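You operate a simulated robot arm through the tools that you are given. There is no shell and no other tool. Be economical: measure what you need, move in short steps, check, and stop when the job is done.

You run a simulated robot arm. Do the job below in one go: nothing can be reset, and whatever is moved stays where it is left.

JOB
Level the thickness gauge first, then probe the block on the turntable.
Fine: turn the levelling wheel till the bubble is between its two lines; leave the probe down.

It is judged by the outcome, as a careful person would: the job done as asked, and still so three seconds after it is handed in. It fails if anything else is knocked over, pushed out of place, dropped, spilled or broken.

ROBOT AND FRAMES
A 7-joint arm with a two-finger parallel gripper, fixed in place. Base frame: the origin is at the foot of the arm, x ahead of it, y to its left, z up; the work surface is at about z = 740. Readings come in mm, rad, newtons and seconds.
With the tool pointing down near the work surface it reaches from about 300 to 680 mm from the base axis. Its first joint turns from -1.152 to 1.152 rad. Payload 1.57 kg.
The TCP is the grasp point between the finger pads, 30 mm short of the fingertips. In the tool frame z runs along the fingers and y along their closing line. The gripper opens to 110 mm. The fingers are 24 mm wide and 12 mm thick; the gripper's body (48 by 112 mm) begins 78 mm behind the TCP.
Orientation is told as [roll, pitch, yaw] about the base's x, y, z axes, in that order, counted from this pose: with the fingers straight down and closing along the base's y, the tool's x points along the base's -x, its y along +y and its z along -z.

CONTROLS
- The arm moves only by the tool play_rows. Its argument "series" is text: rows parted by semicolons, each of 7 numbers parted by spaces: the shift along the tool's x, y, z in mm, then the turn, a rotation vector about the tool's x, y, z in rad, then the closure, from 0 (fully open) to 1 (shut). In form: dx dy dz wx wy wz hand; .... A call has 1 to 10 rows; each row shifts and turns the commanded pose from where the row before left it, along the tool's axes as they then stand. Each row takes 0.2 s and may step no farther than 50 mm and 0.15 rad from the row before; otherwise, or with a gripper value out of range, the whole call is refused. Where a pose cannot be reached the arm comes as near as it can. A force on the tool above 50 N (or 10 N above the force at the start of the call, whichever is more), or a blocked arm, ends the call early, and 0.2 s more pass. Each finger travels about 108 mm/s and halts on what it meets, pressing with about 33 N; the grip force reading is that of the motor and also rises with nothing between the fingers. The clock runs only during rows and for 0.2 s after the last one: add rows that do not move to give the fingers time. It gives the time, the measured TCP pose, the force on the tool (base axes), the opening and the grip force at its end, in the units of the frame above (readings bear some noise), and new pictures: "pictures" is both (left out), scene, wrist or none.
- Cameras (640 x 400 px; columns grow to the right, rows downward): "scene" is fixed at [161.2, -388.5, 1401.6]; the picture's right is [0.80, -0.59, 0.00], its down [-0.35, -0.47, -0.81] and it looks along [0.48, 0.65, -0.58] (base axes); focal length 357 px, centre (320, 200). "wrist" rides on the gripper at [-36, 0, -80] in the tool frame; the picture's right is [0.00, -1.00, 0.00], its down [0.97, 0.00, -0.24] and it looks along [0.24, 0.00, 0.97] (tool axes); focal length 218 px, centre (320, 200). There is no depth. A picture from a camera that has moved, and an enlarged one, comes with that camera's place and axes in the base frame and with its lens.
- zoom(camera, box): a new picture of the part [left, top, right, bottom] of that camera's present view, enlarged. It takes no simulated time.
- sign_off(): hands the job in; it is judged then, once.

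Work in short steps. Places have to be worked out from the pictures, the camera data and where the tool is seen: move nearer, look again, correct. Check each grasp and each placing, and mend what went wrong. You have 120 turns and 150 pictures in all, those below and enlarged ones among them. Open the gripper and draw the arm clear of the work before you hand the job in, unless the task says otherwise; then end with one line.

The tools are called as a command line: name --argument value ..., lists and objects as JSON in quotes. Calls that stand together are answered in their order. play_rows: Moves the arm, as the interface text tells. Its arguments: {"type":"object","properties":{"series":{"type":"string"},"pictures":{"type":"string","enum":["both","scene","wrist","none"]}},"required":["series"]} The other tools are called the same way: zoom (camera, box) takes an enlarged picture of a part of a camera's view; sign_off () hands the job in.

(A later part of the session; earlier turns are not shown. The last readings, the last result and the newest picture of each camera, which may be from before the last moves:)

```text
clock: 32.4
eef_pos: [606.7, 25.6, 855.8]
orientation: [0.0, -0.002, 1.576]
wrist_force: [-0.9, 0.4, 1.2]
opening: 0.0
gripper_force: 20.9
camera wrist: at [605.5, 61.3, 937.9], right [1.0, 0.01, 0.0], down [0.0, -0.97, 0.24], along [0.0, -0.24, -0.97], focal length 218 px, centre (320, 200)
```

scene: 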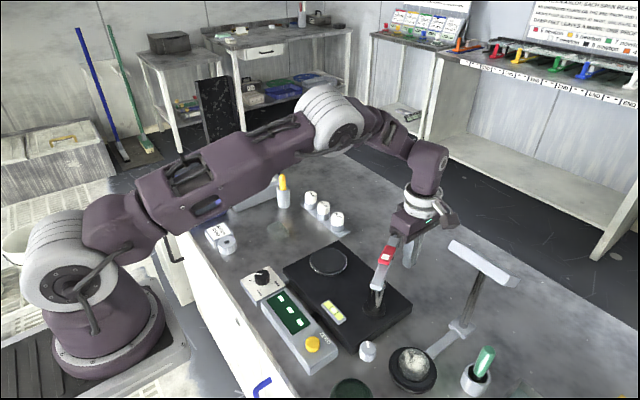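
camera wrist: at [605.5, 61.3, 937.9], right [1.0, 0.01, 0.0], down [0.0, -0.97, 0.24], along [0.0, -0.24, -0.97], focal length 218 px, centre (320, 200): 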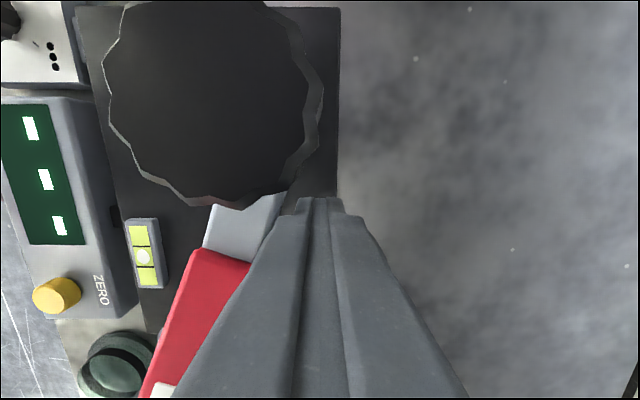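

The knob is now near (590, 68), an arm angle of about 68°. I'll push on to about 88°.

play_rows --series "-4 7 0 0 0 0 1;-4 7 0 0 0 0 1;-3 7 0 0 0 0 1;-3 7 0 0 0 0 1;-2.5 7 0 0 0 0 1;-2 6 0 0 0 0 1" --pictures "both"

```text
clock: 33.8
eef_pos: [565.7, 45.5, 858.4]
orientation: [-0.001, -0.001, 1.576]
wrist_force: [2.6, -0.9, -1.3]
opening: 0.0
gripper_force: 21.0
camera wrist: at [564.9, 79.7, 938.7], right [1.0, 0.0, 0.0], down [0.0, -0.97, 0.24], along [0.0, -0.24, -0.97], focal length 218 px, centre (320, 200)
```

scene: 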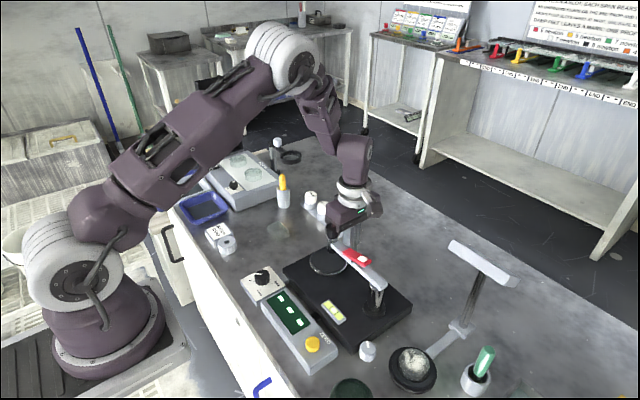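
wrist: 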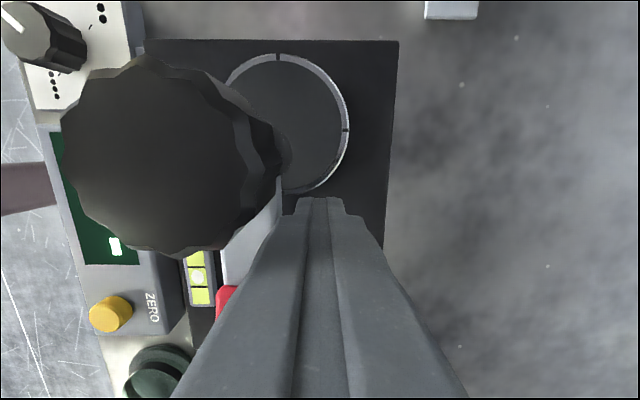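

The probe is now over the block at about (541, 78). I'll back off sideways, rise and check.

play_rows --series "0 -15 0 0 0 0 1;0 -25 0 0 0 0 1;0 0 -45 0 0 0 1;0 0 -45 0 0 0 1;0 0 -45 0 0 0 1;0 0 0 0 0 0 1" --pictures "both"

zoom --camera "scene" --box '[290, 210, 410, 330]'

```text
clock: 35.2
eef_pos: [606.7, 42.3, 993.6]
orientation: [0.001, -0.003, 1.577]
wrist_force: [0.0, -0.3, -0.4]
opening: 0.0
gripper_force: 21.2
camera wrist: at [604.4, 78.8, 1074.7], right [1.0, 0.01, 0.0], down [0.01, -0.97, 0.24], along [0.0, -0.24, -0.97], focal length 218 px, centre (320, 200)
```

scene: 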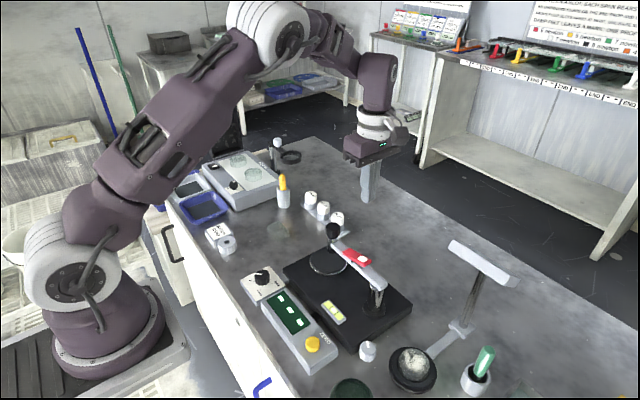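
wrist: 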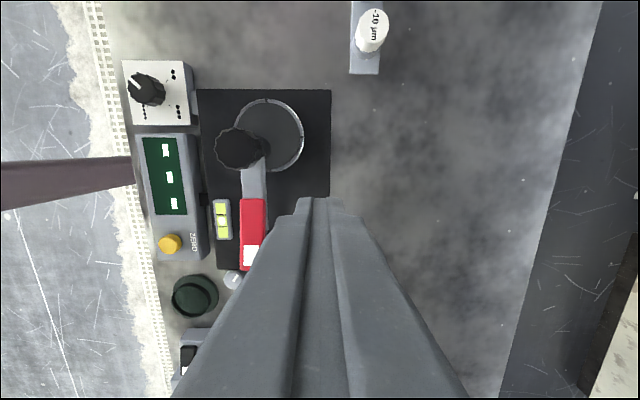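

```text
3.33 times, centred on (350, 270) of scene
camera zoom: at [161.2, -388.5, 1401.6], right [0.8, -0.59, 0.0], down [-0.35, -0.47, -0.81], along [0.48, 0.65, -0.58], focal length 1189 px, centre (220, -33)
```

zoom: 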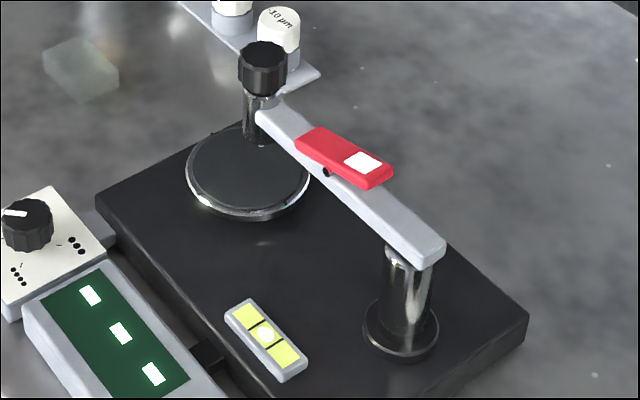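

The probe is over the block and the level still reads centred. I'll position the closed fingers above the knob and try gently pressing it down.

play_rows --series "-18 32 0 0 0 0 1;-17 32 0 0 0 0 1;0 0 25 0 0 0 1;0 0 20 0 0 0 1;0 0 0 0 0 0 1" --pictures "both"

zoom --camera "scene" --box '[290, 200, 410, 300]'

```text
clock: 36.4
eef_pos: [541.1, 77.9, 946.5]
orientation: [0.0, -0.004, 1.575]
wrist_force: [-0.2, 0.5, 0.7]
opening: 0.0
gripper_force: 20.7
camera wrist: at [540.3, 114.1, 1027.8], right [1.0, 0.01, 0.0], down [0.01, -0.97, 0.24], along [0.0, -0.24, -0.97], focal length 218 px, centre (320, 200)
```

scene: 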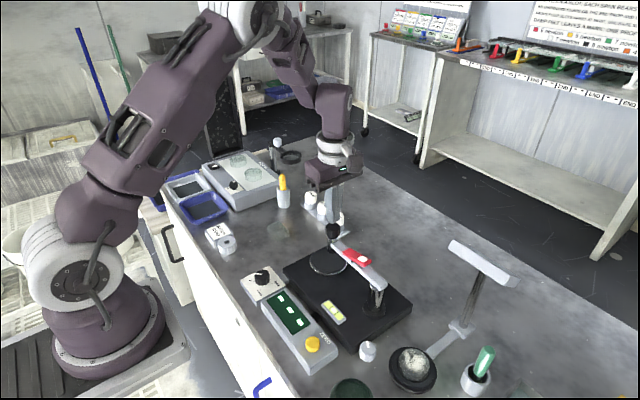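
wrist: 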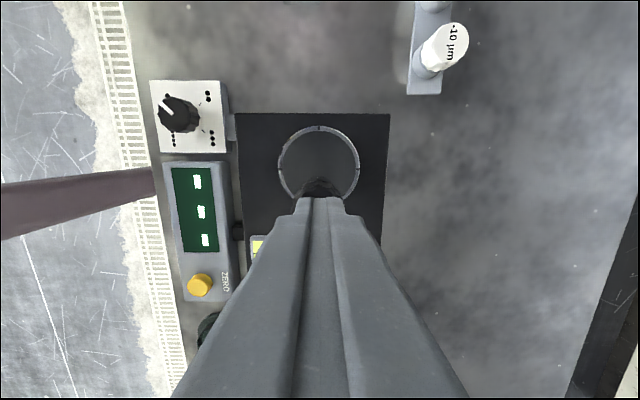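

```text
4.00 times, centred on (350, 250) of scene
camera zoom: at [161.2, -388.5, 1401.6], right [0.8, -0.59, 0.0], down [-0.35, -0.47, -0.81], along [0.48, 0.65, -0.58], focal length 1427 px, centre (200, 0)
```

zoom: 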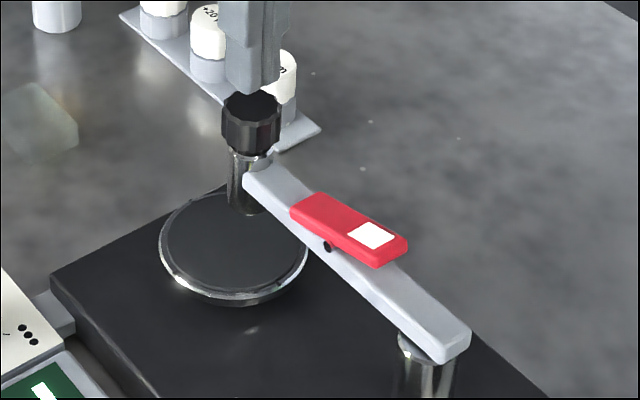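

play_rows --series "0 0 2 0 0 0 1;0 0 2 0 0 0 1;0 0 2 0 0 0 1;0 0 2 0 0 0 1" --pictures "none"

play_rows --series "0 0 2 0 0 0 1;0 0 2 0 0 0 1" --pictures "none"

zoom --camera "scene" --box '[290, 200, 410, 300]'

```text
clock: 37.4
eef_pos: [541.9, 78.1, 939.6]
orientation: [0.0, -0.002, 1.575]
wrist_force: [-0.3, -0.7, -0.1]
opening: 0.0
gripper_force: 22.0
```

```text
clock: 38.0
eef_pos: [540.1, 78.0, 934.5]
orientation: [0.001, 0.0, 1.576]
wrist_force: [-0.3, 0.0, -0.1]
opening: 0.0
gripper_force: 21.3
```

```text
4.00 times, centred on (350, 250) of scene
camera zoom: at [161.2, -388.5, 1401.6], right [0.8, -0.59, 0.0], down [-0.35, -0.47, -0.81], along [0.48, 0.65, -0.58], focal length 1427 px, centre (200, 0)
```

zoom: 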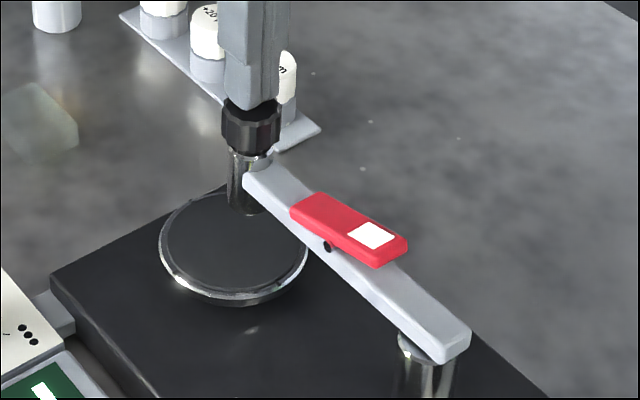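

Close to contact and no force yet. I'll continue in 1 mm steps.

play_rows --series "0 0 1 0 0 0 1;0 0 1 0 0 0 1;0 0 1 0 0 0 1" --pictures "none"

play_rows --series "0 0 1 0 0 0 1;0 0 1 0 0 0 1" --pictures "none"

```text
clock: 38.8
eef_pos: [542.7, 77.4, 933.8]
orientation: [-0.005, -0.002, 1.576]
wrist_force: [-2.5, -1.0, 22.4]
opening: 0.1
gripper_force: 21.6
```

```text
clock: 39.3
eef_pos: [543.6, 77.1, 932.8]
orientation: [-0.009, -0.001, 1.576]
wrist_force: [0.2, -0.4, 8.6]
opening: 0.0
gripper_force: 21.4
stopped in row 2: the force on the tool passed its limit (the readings are from after the stop); the commanded pose is now the measured one
```

The knob resists firmly, so it isn't a push stroke. I'll back off upward and try the rocker: press its raised white end.

play_rows --series "0 0 -10 0 0 0 1;0 0 -40 0 0 0 1;0 0 0 0 0 0 1" --pictures "wrist"

zoom --camera "scene" --box '[290, 210, 410, 310]'

```text
clock: 40.1
eef_pos: [541.9, 77.9, 984.6]
orientation: [-0.005, -0.002, 1.574]
wrist_force: [-0.1, 0.7, -0.4]
opening: 0.2
gripper_force: 21.3
camera wrist: at [540.7, 114.5, 1065.3], right [1.0, 0.0, 0.01], down [0.0, -0.97, 0.24], along [0.01, -0.24, -0.97], focal length 218 px, centre (320, 200)
```

wrist: 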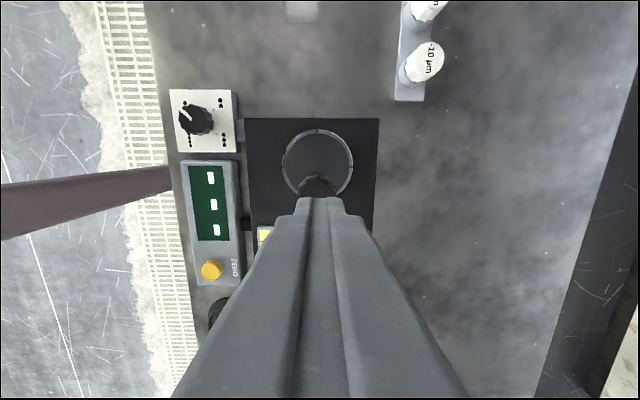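

```text
4.00 times, centred on (350, 260) of scene
camera zoom: at [161.2, -388.5, 1401.6], right [0.8, -0.59, 0.0], down [-0.35, -0.47, -0.81], along [0.48, 0.65, -0.58], focal length 1427 px, centre (200, -40)
```

zoom: 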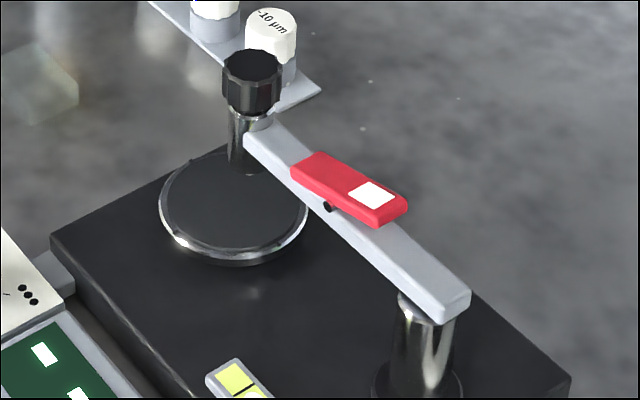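

The rocker's white end is near (538, -23) with its top around z 882. I'll move the closed fingers above it.

play_rows --series "34 1 0 0 0 0 1;34 1 0 0 0 0 1;34 1 0 0 0 0 1;0 0 30 0 0 0 1;0 0 25 0 0 0 1;0 0 0 0 0 0 1" --pictures "wrist"

zoom --camera "scene" --box '[290, 200, 410, 310]'

```text
clock: 41.5
eef_pos: [538.3, -23.1, 928.7]
orientation: [-0.006, 0.001, 1.573]
wrist_force: [-0.4, -0.6, 0.4]
opening: 0.3
gripper_force: 21.0
camera wrist: at [537.1, 12.2, 1009.0], right [1.0, 0.0, 0.01], down [0.0, -0.97, 0.24], along [0.01, -0.24, -0.97], focal length 218 px, centre (320, 200)
```

wrist: 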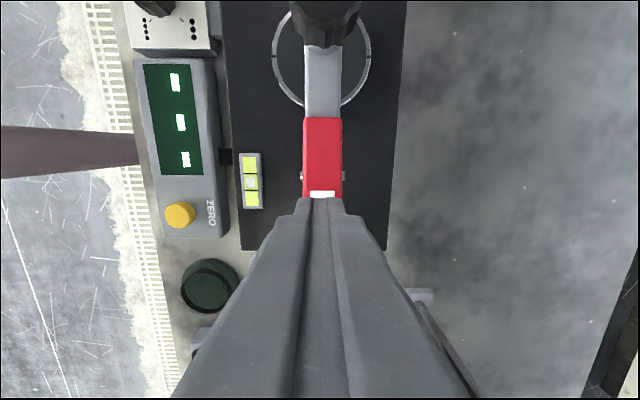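

```text
3.64 times, centred on (350, 255) of scene
camera zoom: at [161.2, -388.5, 1401.6], right [0.8, -0.59, 0.0], down [-0.35, -0.47, -0.81], along [0.48, 0.65, -0.58], focal length 1297 px, centre (211, 0)
```

zoom: 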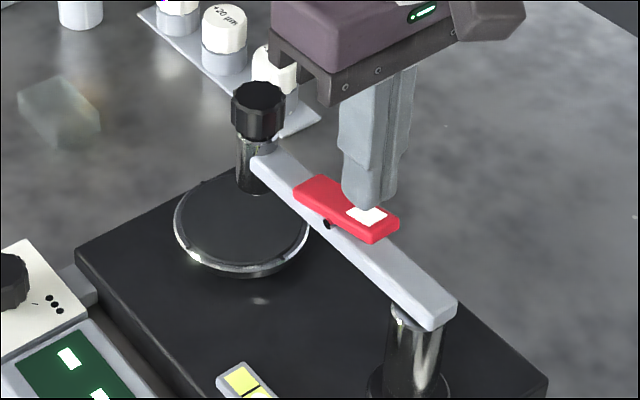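

Aligned over the white end. Pressing down in small steps.

play_rows --series "4 0 4 0 0 0 1;0 0 4 0 0 0 1;0 0 3 0 0 0 1;0 0 3 0 0 0 1" --pictures "none"

play_rows --series "0 0 3 0 0 0 1;0 0 3 0 0 0 1" --pictures "none"

zoom --camera "scene" --box '[290, 200, 410, 310]'

```text
clock: 42.5
eef_pos: [540.3, -28.6, 913.7]
orientation: [-0.006, -0.002, 1.573]
wrist_force: [-0.5, -0.8, 3.2]
opening: 0.0
gripper_force: 20.9
```

```text
clock: 43.1
eef_pos: [540.4, -27.4, 906.2]
orientation: [-0.004, -0.002, 1.575]
wrist_force: [0.7, 0.4, 0.1]
opening: 0.0
gripper_force: 21.5
```

```text
3.64 times, centred on (350, 255) of scene
camera zoom: at [161.2, -388.5, 1401.6], right [0.8, -0.59, 0.0], down [-0.35, -0.47, -0.81], along [0.48, 0.65, -0.58], focal length 1297 px, centre (211, 0)
```

zoom: 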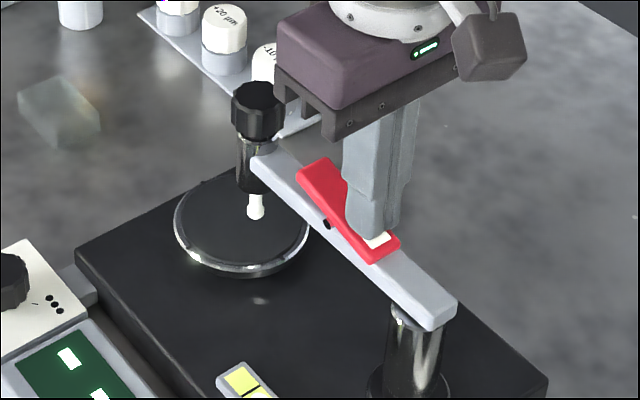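

The rocker flipped and the white probe dropped onto the block. I'll rise away and check that it stays down.

play_rows --series "0 0 -20 0 0 0 1;0 0 -45 0 0 0 1;0 0 -45 0 0 0 1;0 -20 -30 0 0 0 0.8;0 -40 -20 0 0 0 0.5;0 -30 0 0 0 0 0.3;0 0 0 0 0 0 0.3;0 0 0 0 0 0 0.3" --pictures "both"

zoom --camera "scene" --box '[290, 210, 410, 330]'

zoom --camera "scene" --box '[305, 225, 360, 280]'

zoom --camera "scene" --box '[240, 260, 350, 370]'

```text
clock: 44.9
eef_pos: [630.7, -27.8, 1068.2]
orientation: [-0.005, -0.001, 1.574]
wrist_force: [-0.8, -0.2, -1.2]
opening: 77.0
gripper_force: 0.0
camera wrist: at [628.9, 8.4, 1149.0], right [1.0, 0.0, 0.01], down [0.0, -0.97, 0.24], along [0.01, -0.24, -0.97], focal length 218 px, centre (320, 200)
```

scene: 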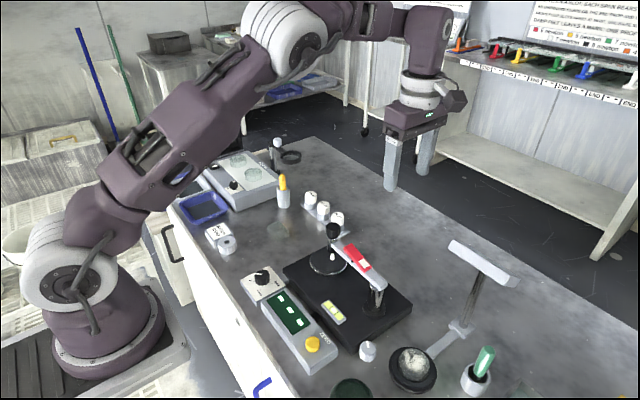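
wrist: 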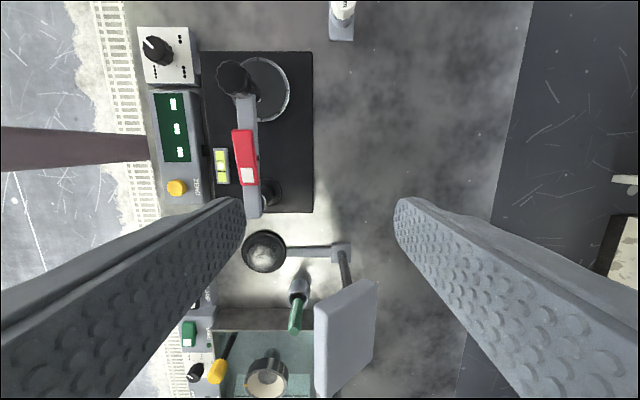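

```text
3.33 times, centred on (350, 270) of scene
camera zoom: at [161.2, -388.5, 1401.6], right [0.8, -0.59, 0.0], down [-0.35, -0.47, -0.81], along [0.48, 0.65, -0.58], focal length 1189 px, centre (220, -33)
```

zoom: 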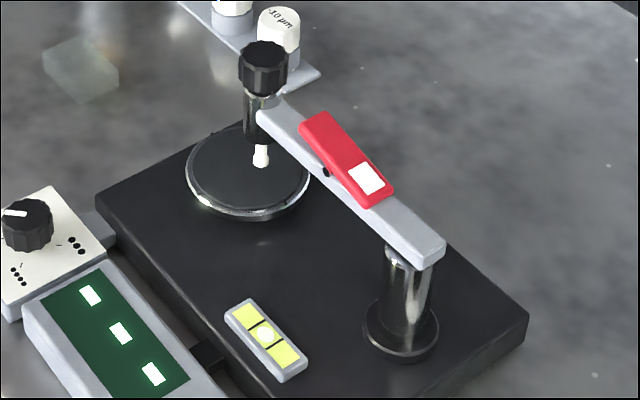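

```text
7.27 times, centred on (332, 252) of scene
camera zoom: at [161.2, -388.5, 1401.6], right [0.8, -0.59, 0.0], down [-0.35, -0.47, -0.81], along [0.48, 0.65, -0.58], focal length 2595 px, centre (229, -182)
```

zoom: 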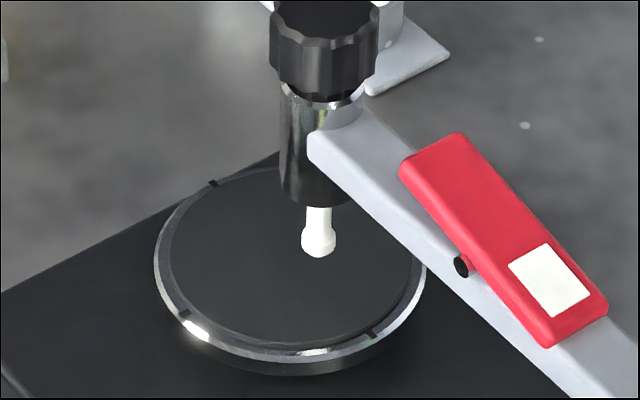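

```text
3.64 times, centred on (295, 315) of scene
camera zoom: at [161.2, -388.5, 1401.6], right [0.8, -0.59, 0.0], down [-0.35, -0.47, -0.81], along [0.48, 0.65, -0.58], focal length 1297 px, centre (411, -218)
```

zoom: 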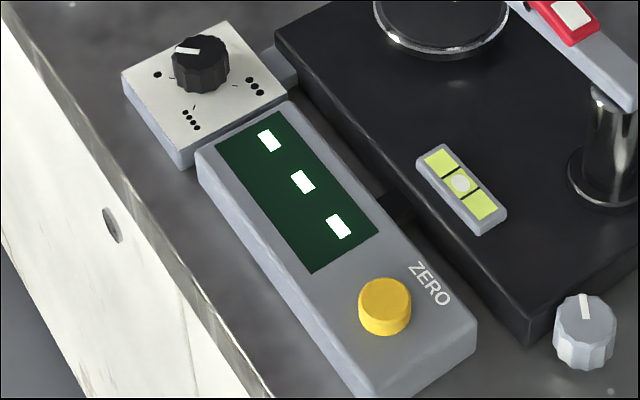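

The probe stays down, but the display still shows dashes and I can't tell whether the tip actually touches the block. I'll go round to the left and tilt for a low view of the tip.

play_rows --series "-42 18 0 0 0 0 0;-42 18 0 0 0 0 0;-42 18 0 0 0 0 0;-42 18 0 0 0 0 0;-42 18 0 0 0 0 0;0 0 0 0 0 0 0" --pictures "none"

play_rows --series "0 0 40 0 0.1 0 0;0 0 40 0 0.1 0 0;0 0 40 0 0.1 0 0;0 0 40 0 0.1 0 0;0 0 10 0 0.15 0 0;0 0 0 0 0.15 0 0;0 0 0 0 0 0 0" --pictures "wrist"

```text
clock: 46.3
eef_pos: [538.5, 181.3, 1070.2]
orientation: [-0.006, -0.002, 1.575]
wrist_force: [-0.7, 0.1, -0.4]
opening: 109.7
gripper_force: 0.0
```

```text
clock: 47.9
eef_pos: [540.8, 152.8, 902.7]
orientation: [-0.009, 0.702, 1.569]
wrist_force: [0.7, 0.3, 0.1]
opening: 110.0
gripper_force: 0.1
camera wrist: at [539.3, 233.5, 940.5], right [1.0, 0.0, 0.01], down [0.0, -0.59, 0.81], along [0.01, -0.81, -0.59], focal length 218 px, centre (320, 200)
```

wrist: 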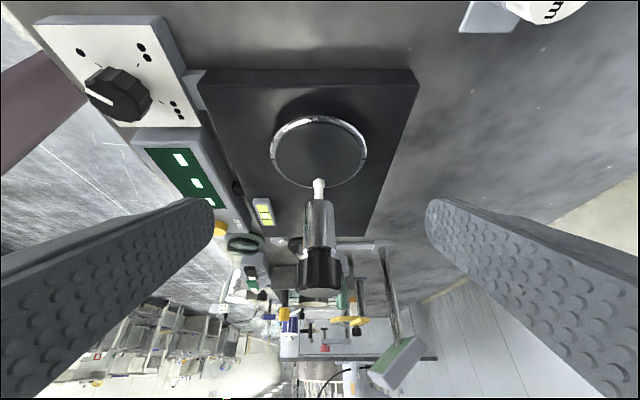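

zoom --camera "wrist" --box '[250, 100, 390, 220]'

```text
3.33 times, centred on (320, 160) of wrist
camera zoom: at [539.3, 233.5, 940.5], right [1.0, 0.0, 0.01], down [0.0, -0.59, 0.81], along [0.01, -0.81, -0.59], focal length 728 px, centre (320, 333)
```

zoom: 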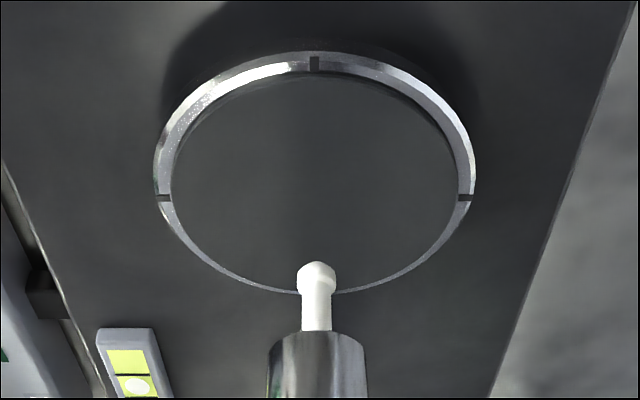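

The tip may be hovering above the disc: geometry suggests a gap of 10–18 mm. I'll look from a lower, more grazing angle to be sure.

play_rows --series "-40 0 16 0 0 0 0;-39 0 16 0 0 0 0;0 0 0 0 0.15 0 0;0 0 0 0 0.1 0 0;0 0 0 0 0 0 0" --pictures "wrist"

zoom --camera "wrist" --box '[250, 120, 390, 240]'

```text
clock: 49.1
eef_pos: [539.7, 194.4, 826.0]
orientation: [-0.008, 0.898, 1.567]
wrist_force: [-0.9, 1.0, -0.4]
opening: 109.9
gripper_force: 0.0
out of reach, approached as far as the arm can: row 4
camera wrist: at [538.5, 279.5, 848.9], right [1.0, 0.0, 0.01], down [0.0, -0.42, 0.91], along [0.01, -0.91, -0.42], focal length 218 px, centre (320, 200)
```

wrist: 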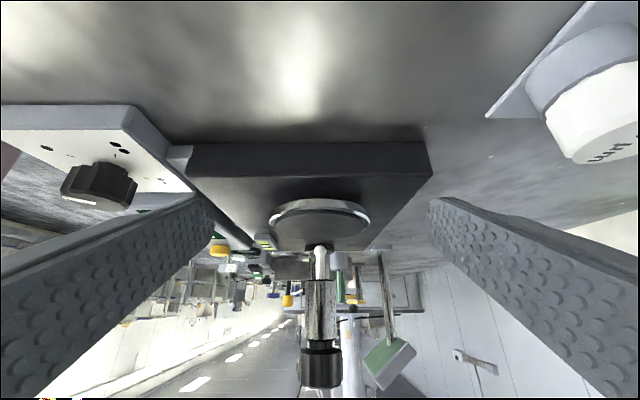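

```text
3.33 times, centred on (320, 180) of wrist
camera zoom: at [538.5, 279.5, 848.9], right [1.0, 0.0, 0.01], down [0.0, -0.42, 0.91], along [0.01, -0.91, -0.42], focal length 728 px, centre (320, 267)
```

zoom: 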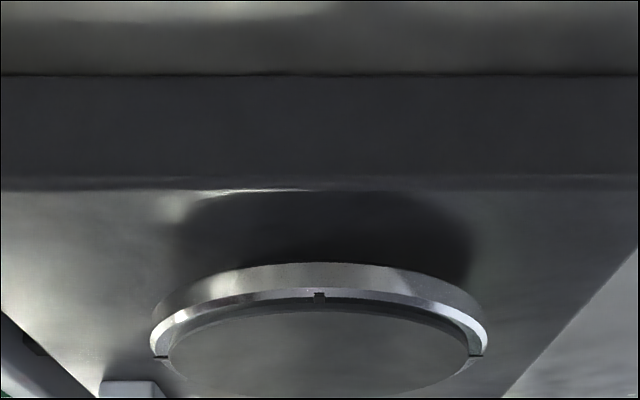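

zoom --camera "wrist" --box '[255, 180, 385, 290]'

```text
3.64 times, centred on (320, 235) of wrist
camera zoom: at [538.5, 279.5, 848.9], right [1.0, 0.0, 0.01], down [0.0, -0.42, 0.91], along [0.01, -0.91, -0.42], focal length 794 px, centre (320, 73)
```

zoom: 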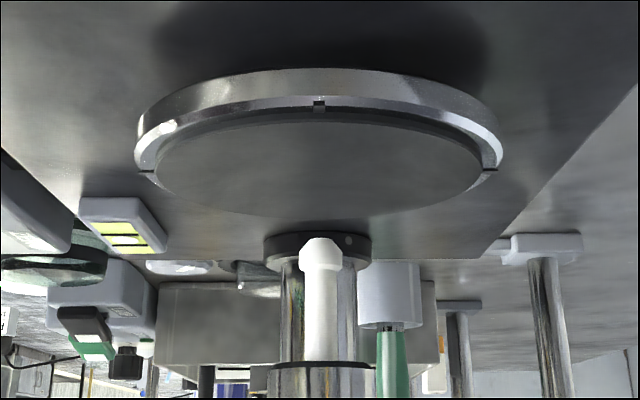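

The tip clearly hovers about 16 mm above the disc, so that disc may not be the intended block, or the probe needs lowering further. I'll inspect the dome-on-black-disc assembly and the knob more closely.

zoom --camera "scene" --box '[375, 320, 455, 398]'

zoom --camera "scene" --box '[320, 210, 400, 300]'

zoom --camera "scene" --box '[260, 200, 350, 280]'

```text
5.13 times, centred on (415, 359) of scene
camera zoom: at [161.1, -388.6, 1401.6], right [0.8, -0.59, 0.0], down [-0.35, -0.47, -0.81], along [0.48, 0.65, -0.58], focal length 1830 px, centre (-167, -615)
```

zoom: 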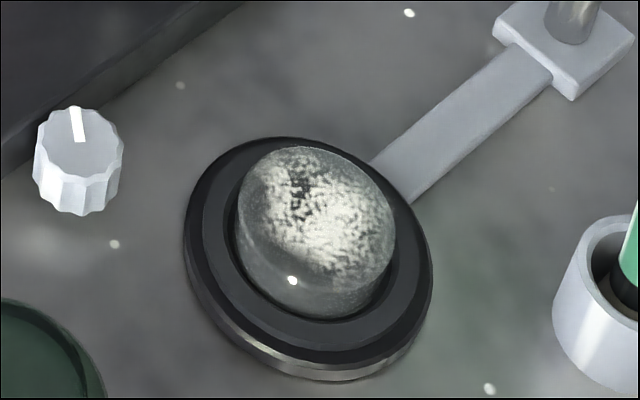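

```text
4.44 times, centred on (360, 255) of scene
camera zoom: at [161.1, -388.6, 1401.6], right [0.8, -0.59, 0.0], down [-0.35, -0.47, -0.81], along [0.48, 0.65, -0.58], focal length 1586 px, centre (142, -44)
```

zoom: 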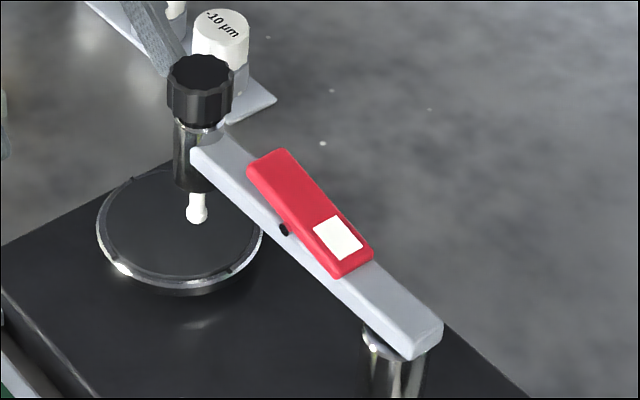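

```text
5.00 times, centred on (305, 240) of scene
camera zoom: at [161.1, -388.6, 1401.6], right [0.8, -0.59, 0.0], down [-0.35, -0.47, -0.81], along [0.48, 0.65, -0.58], focal length 1784 px, centre (395, 0)
```

zoom: 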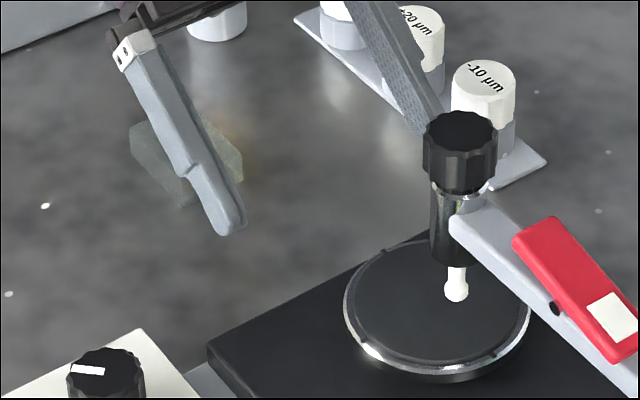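

Neither disc clearly matches "the block", so I want close-up views of the turntable surface, the translucent object on the table and the puck. I'll raise and un-tilt.

play_rows --series "20 0 -40 0 -0.15 0 0;10 0 -40 0 -0.15 0 0;0 0 -30 0 -0.15 0 0;0 0 0 0 -0.15 0 0;0 0 0 0 -0.15 0 0;0 0 0 0 -0.15 0 0;0 0 0 0 0 0 0" --pictures "wrist"

```text
clock: 50.7
eef_pos: [538.4, 250.1, 927.9]
orientation: [-0.008, -0.003, 1.576]
wrist_force: [0.3, -0.3, 0.0]
opening: 110.2
gripper_force: 0.2
camera wrist: at [537.9, 285.8, 1009.4], right [1.0, 0.0, 0.01], down [0.0, -0.97, 0.24], along [0.01, -0.24, -0.97], focal length 218 px, centre (320, 200)
```

wrist: 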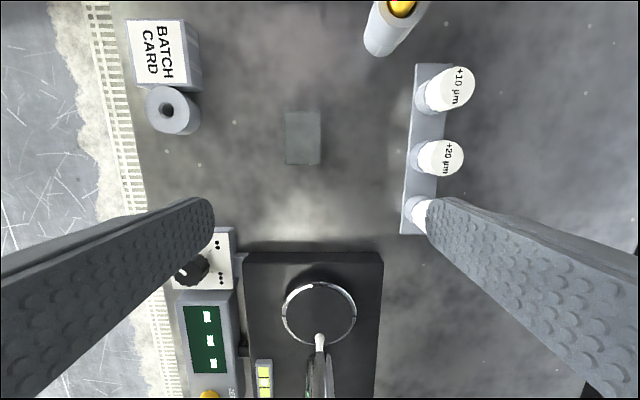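

zoom --camera "wrist" --box '[230, 80, 470, 230]'

zoom --camera "wrist" --box '[260, 265, 380, 375]'

```text
2.67 times, centred on (350, 155) of wrist
camera zoom: at [537.9, 285.8, 1009.4], right [1.0, 0.0, 0.01], down [0.0, -0.97, 0.24], along [0.01, -0.24, -0.97], focal length 582 px, centre (240, 320)
```

zoom: 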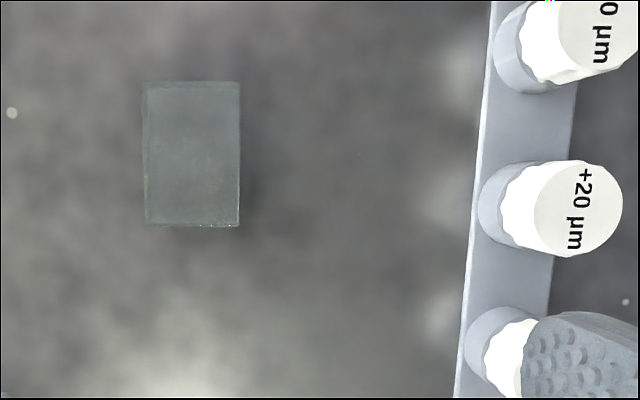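

```text
3.64 times, centred on (320, 320) of wrist
camera zoom: at [537.9, 285.8, 1009.4], right [1.0, 0.0, 0.01], down [0.0, -0.97, 0.24], along [0.01, -0.24, -0.97], focal length 794 px, centre (320, -236)
```

zoom: 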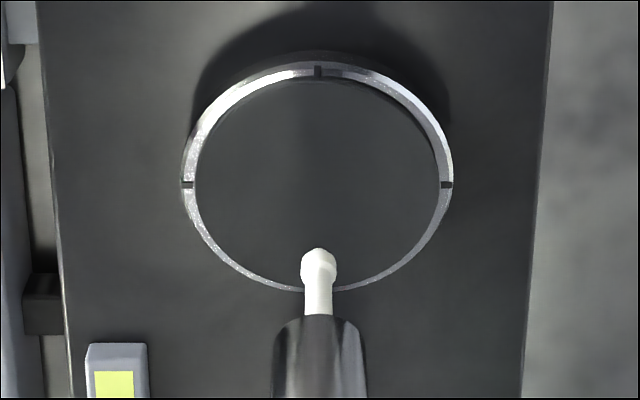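

The object on the table is a loose glass plate. Before deciding, I'll check the knob and collar detail and the current display.

zoom --camera "scene" --box '[318, 215, 352, 270]'

zoom --camera "scene" --box '[265, 215, 305, 245]'

zoom --camera "wrist" --box '[160, 220, 250, 400]'

```text
7.27 times, centred on (335, 242) of scene
camera zoom: at [161.1, -388.6, 1401.6], right [0.8, -0.59, 0.0], down [-0.35, -0.47, -0.81], along [0.48, 0.65, -0.58], focal length 2595 px, centre (211, -109)
```

zoom: 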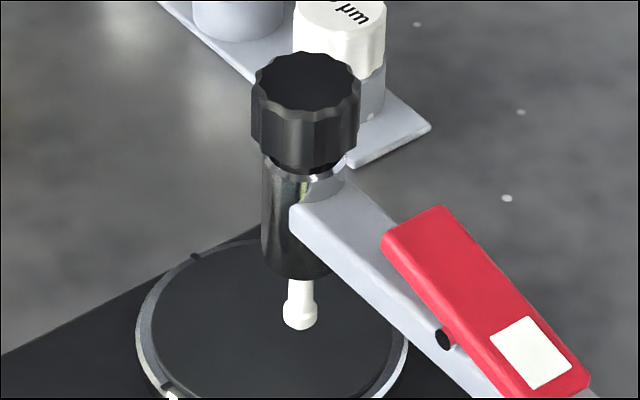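

```text
13.33 times, centred on (285, 230) of scene
camera zoom: at [161.1, -388.6, 1401.6], right [0.8, -0.59, 0.0], down [-0.35, -0.47, -0.81], along [0.48, 0.65, -0.58], focal length 4757 px, centre (787, -200)
```

zoom: 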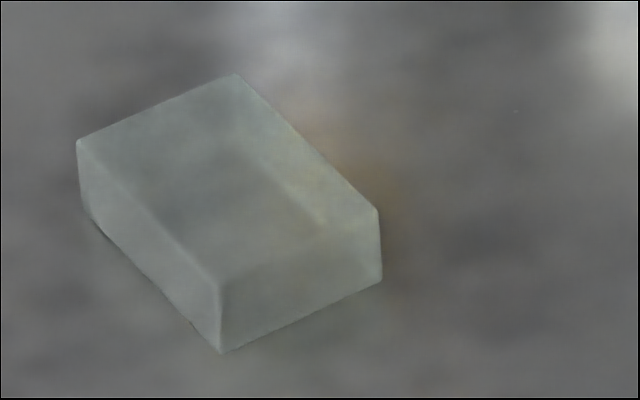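

```text
2.22 times, centred on (205, 310) of wrist
camera zoom: at [537.9, 285.8, 1009.4], right [1.0, 0.0, 0.01], down [0.0, -0.97, 0.24], along [0.01, -0.24, -0.97], focal length 485 px, centre (576, -44)
```

zoom: 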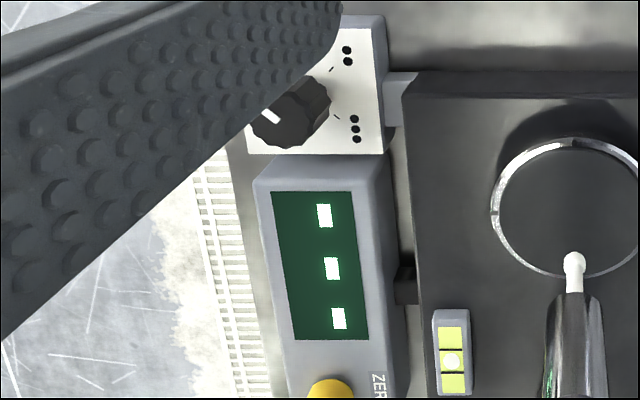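

That's a clear glass block (about 62×42×20 mm) lying on the table. On the turntable its top would be about z 810, exactly within the probe's stroke, so it is the block to be probed *on the turntable*. Plan: raise the probe with the rocker, swing the arm away, set the block on the turntable, swing back, lower the probe. First I'll go above the rocker's raised far end.

play_rows --series "0 0 -40 0 0 0 0.5;0 0 -20 0 0 0 1;46 0 0 0 0 0 1;46 0 0 0 0 0 1;46 0 0 0 0 0 1;46 0 0 0 0 0 1;46 0 0 0 0 0 1;0 0 35 0 0 0 1;0 0 20 0 0 0 1;0 0 0 0 0 0 1" --pictures "wrist"

zoom --camera "scene" --box '[290, 200, 410, 310]'

```text
clock: 52.9
eef_pos: [540.7, 19.8, 933.9]
orientation: [-0.008, -0.002, 1.576]
wrist_force: [0.0, 0.0, -0.5]
opening: 0.0
gripper_force: 21.5
camera wrist: at [538.5, 55.5, 1014.3], right [1.0, 0.0, 0.01], down [0.0, -0.97, 0.24], along [0.01, -0.24, -0.97], focal length 218 px, centre (320, 200)
```

wrist: 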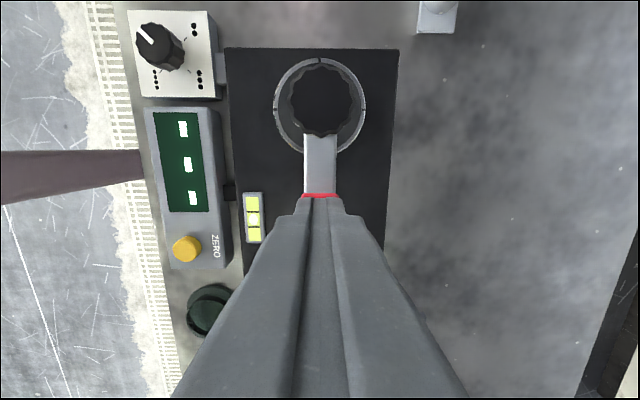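

```text
3.64 times, centred on (350, 255) of scene
camera zoom: at [161.2, -388.5, 1401.6], right [0.8, -0.59, 0.0], down [-0.35, -0.47, -0.81], along [0.48, 0.65, -0.58], focal length 1297 px, centre (211, 0)
```

zoom: 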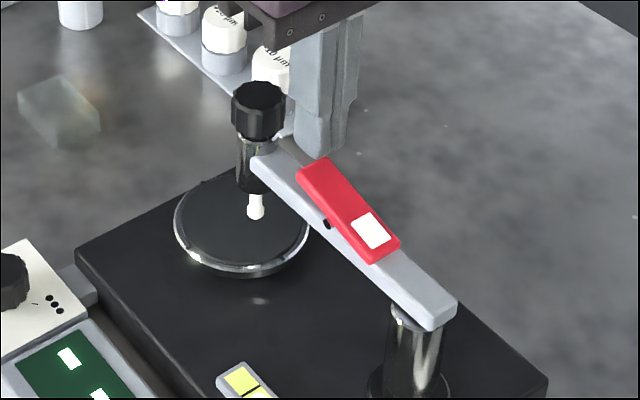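

play_rows --series "6 0 4 0 0 0 1;0 0 4 0 0 0 1;0 0 4 0 0 0 1;0 0 4 0 0 0 1;0 0 3 0 0 0 1" --pictures "none"

play_rows --series "0 0 3 0 0 0 1;0 0 3 0 0 0 1;0 0 3 0 0 0 1" --pictures "none"

zoom --camera "scene" --box '[290, 200, 410, 310]'

```text
clock: 54.1
eef_pos: [540.3, 13.6, 913.8]
orientation: [-0.007, -0.002, 1.576]
wrist_force: [0.5, 0.9, 3.6]
opening: 0.1
gripper_force: 22.1
```

```text
clock: 55.0
eef_pos: [542.5, 13.8, 905.9]
orientation: [-0.012, -0.002, 1.574]
wrist_force: [-1.0, 0.9, 9.7]
opening: 0.0
gripper_force: 21.7
stopped in row 3: the force on the tool passed its limit (the readings are from after the stop); the commanded pose is now the measured one
```

```text
3.64 times, centred on (350, 255) of scene
camera zoom: at [161.0, -388.5, 1401.6], right [0.8, -0.59, 0.0], down [-0.35, -0.47, -0.81], along [0.48, 0.65, -0.58], focal length 1297 px, centre (211, 0)
```

zoom: 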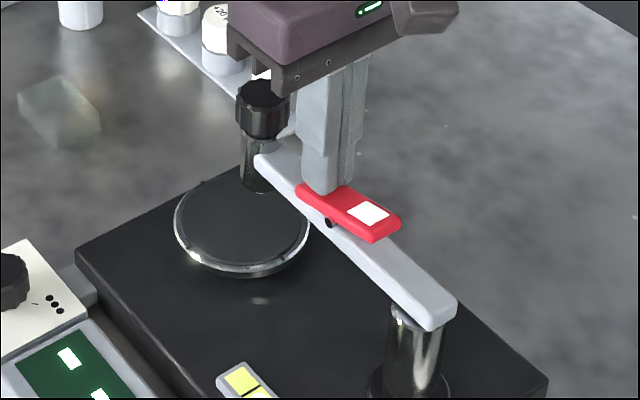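

The rocker flipped back and the probe is raised. Now I'll go to the arm's -x side to swing it away.

play_rows --series "0 0 -30 0 0 0 1;0 0 -25 0 0 0 1;-16 18 0 0 0 0 1;-16 18 0 0 0 0 1;0 0 40 0 0 0 1;0 0 40 0 0 0 1;0 0 22 0 0 0 1;0 0 0 0 0 0 1" --pictures "both"

```text
clock: 56.8
eef_pos: [508.6, 45.9, 859.6]
orientation: [-0.012, -0.002, 1.574]
wrist_force: [-0.6, 0.1, -0.1]
opening: 0.2
gripper_force: 21.1
camera wrist: at [505.3, 81.3, 940.6], right [1.0, 0.0, 0.01], down [0.0, -0.97, 0.24], along [0.01, -0.24, -0.97], focal length 218 px, centre (320, 200)
```

scene: 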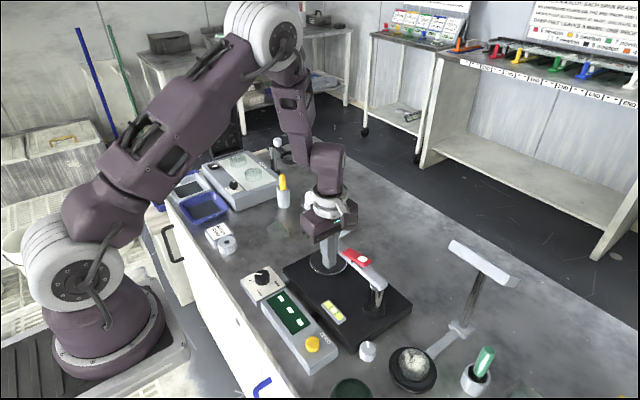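
wrist: 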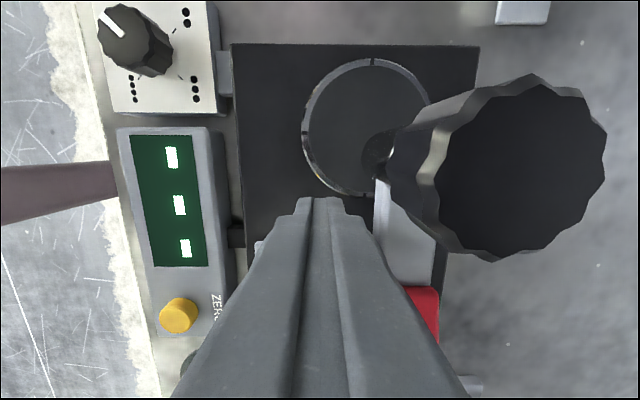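

play_rows --series "0 -8 0 0 0 0 1;0 -9 0 0 0 0 1;0 -9 0 0 0 0 1;0 -9 0 0 0 0 1;0 -9 0 0 0 0 1;0 -8 0 0 0 0 1;3 -8 0 0 0 0 1;3 -7 0 0 0 0 1;4 -7 0 0 0 0 1;4 -7 0 0 0 0 1" --pictures "none"

play_rows --series "3 -7 0 0 0 0 1;5 -6 0 0 0 0 1;5 -6 0 0 0 0 1;5 -6 0 0 0 0 1;-8 10 0 0 0 0 1;-10 10 -20 0 0 0 1;0 0 -45 0 0 0 1;0 0 -45 0 0 0 1" --pictures "both"

```text
clock: 59.0
eef_pos: [586.4, 32.3, 860.7]
orientation: [-0.012, -0.001, 1.573]
wrist_force: [-0.1, -0.2, 0.4]
opening: 0.0
gripper_force: 21.5
```

```text
clock: 60.8
eef_pos: [589.8, 34.0, 972.0]
orientation: [-0.011, -0.001, 1.574]
wrist_force: [-0.7, -0.3, 0.5]
opening: 0.0
gripper_force: 21.2
camera wrist: at [587.8, 69.9, 1053.1], right [1.0, 0.0, 0.01], down [0.0, -0.97, 0.24], along [0.01, -0.24, -0.97], focal length 218 px, centre (320, 200)
```

scene: 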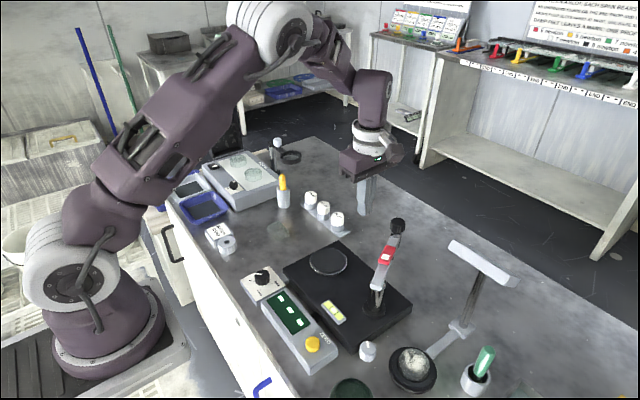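
wrist: 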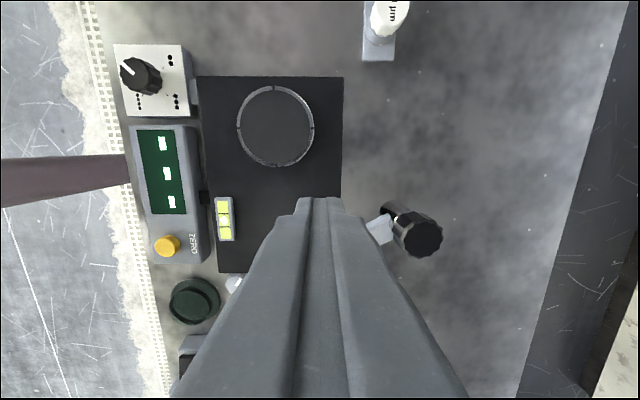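

The arm is parked back where it began. Turntable centre is about (538, 91). Now to above the block at (516, 295), opening the fingers, which close along its 42 mm width.

play_rows --series "-43 12 0 0 0 0 1;-43 12 0 0 0 0 1;-44 12 0 0 0 0 0.6;-44 12 0 0 0 0 0.4;-44 13 0 0 0 0 0.3;-43 13 0 0 0 0 0.3;0 0 40 0 0 0 0.3;0 0 30 0 0 0 0.3;0 0 0 0 0 0 0.3" --pictures "both"

zoom --camera "wrist" --box '[240, 120, 400, 260]'

```text
clock: 62.8
eef_pos: [518.9, 292.9, 899.8]
orientation: [-0.01, -0.002, 1.575]
wrist_force: [-0.2, -0.2, 0.5]
opening: 77.0
gripper_force: 0.0
camera wrist: at [516.3, 329.1, 981.0], right [1.0, 0.0, 0.01], down [0.0, -0.97, 0.24], along [0.01, -0.24, -0.97], focal length 218 px, centre (320, 200)
```

scene: 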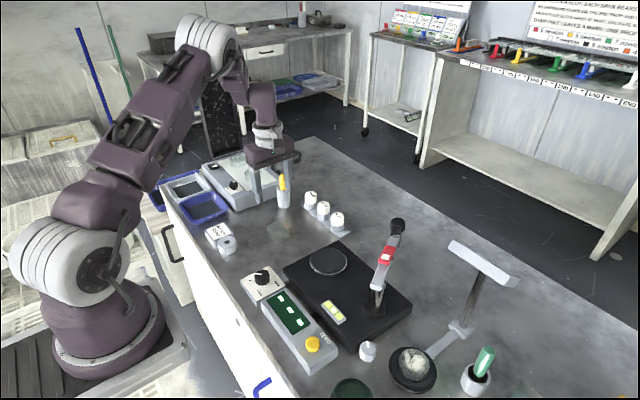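
wrist: 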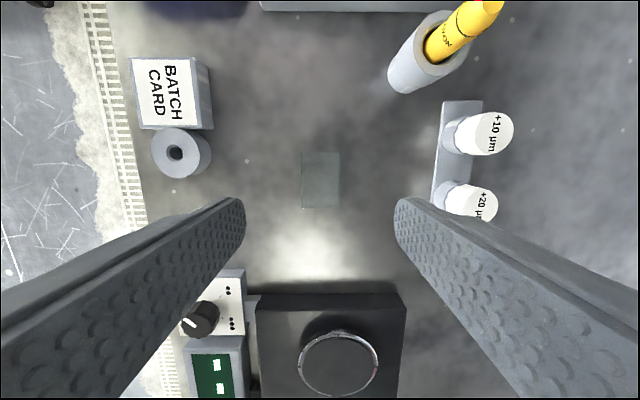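

```text
2.86 times, centred on (320, 190) of wrist
camera zoom: at [516.3, 329.1, 981.0], right [1.0, 0.0, 0.01], down [0.0, -0.97, 0.24], along [0.01, -0.24, -0.97], focal length 624 px, centre (320, 229)
```

zoom: 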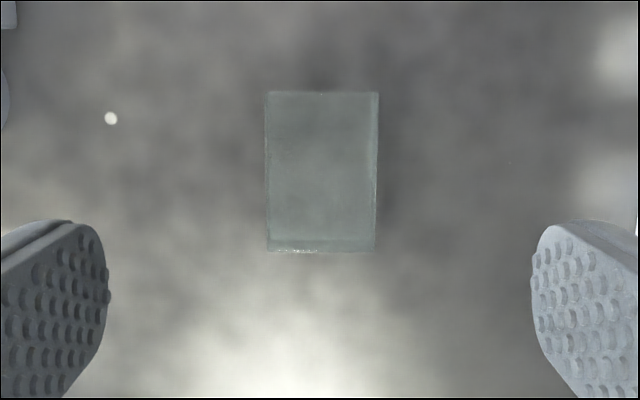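

The block is centred at about (518, 298), top about z 760, and aligned with the fingers. Shifting 5 mm in +y and lowering.

play_rows --series "-5 0 30 0 0 0 0.3;0 0 35 0 0 0 0.35;0 0 30 0 0 0 0.4;0 0 15 0 0 0 0.4;0 0 0 0 0 0 0.4" --pictures "wrist"

zoom --camera "scene" --box '[240, 170, 340, 260]'

```text
clock: 64.0
eef_pos: [519.6, 298.6, 788.9]
orientation: [-0.012, -0.002, 1.575]
wrist_force: [1.1, 0.1, 0.3]
opening: 65.8
gripper_force: 0.1
camera wrist: at [517.4, 334.1, 871.0], right [1.0, 0.0, 0.01], down [0.0, -0.97, 0.24], along [0.01, -0.24, -0.97], focal length 218 px, centre (320, 200)
```

wrist: 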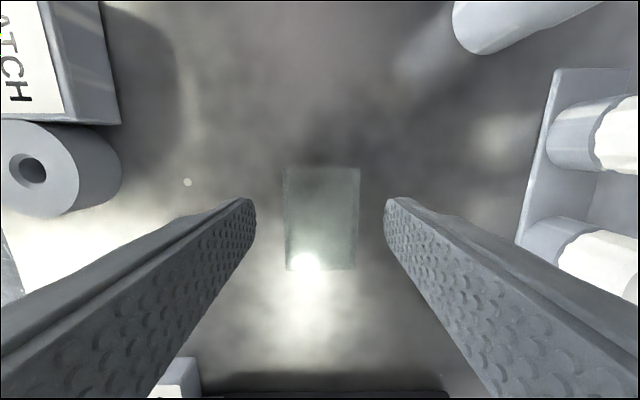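

```text
4.44 times, centred on (290, 215) of scene
camera zoom: at [161.2, -388.5, 1401.6], right [0.8, -0.59, 0.0], down [-0.35, -0.47, -0.81], along [0.48, 0.65, -0.58], focal length 1586 px, centre (453, 133)
```

zoom: 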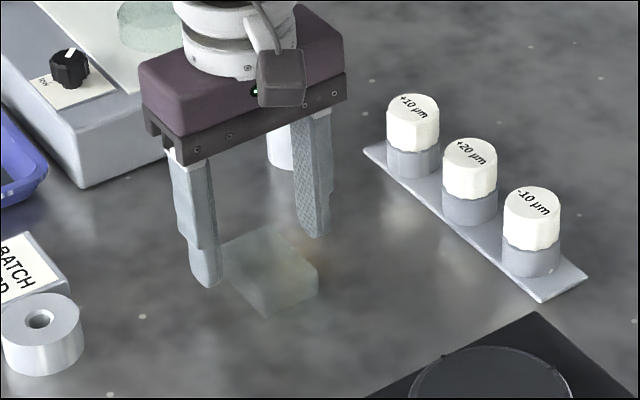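

Centred. Lowering 13 mm more and gripping.

play_rows --series "0 0 7 0 0 0 0.4;0 0 6 0 0 0 0.4;0 0 0 0 0 0 0.55;0 0 0 0 0 0 0.75;0 0 0 0 0 0 0.75;0 0 0 0 0 0 0.75" --pictures "wrist"

```text
clock: 65.4
eef_pos: [518.9, 297.8, 777.6]
orientation: [-0.011, -0.001, 1.575]
wrist_force: [0.3, 0.7, 1.1]
opening: 39.1
gripper_force: 32.7
camera wrist: at [517.3, 334.3, 858.5], right [1.0, 0.0, 0.01], down [0.0, -0.97, 0.24], along [0.01, -0.24, -0.97], focal length 218 px, centre (320, 200)
```

wrist: 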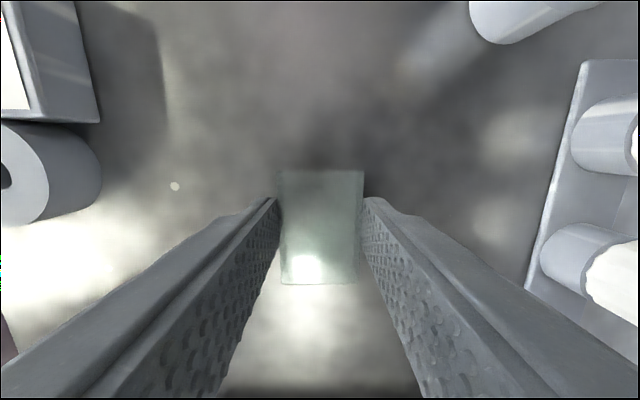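

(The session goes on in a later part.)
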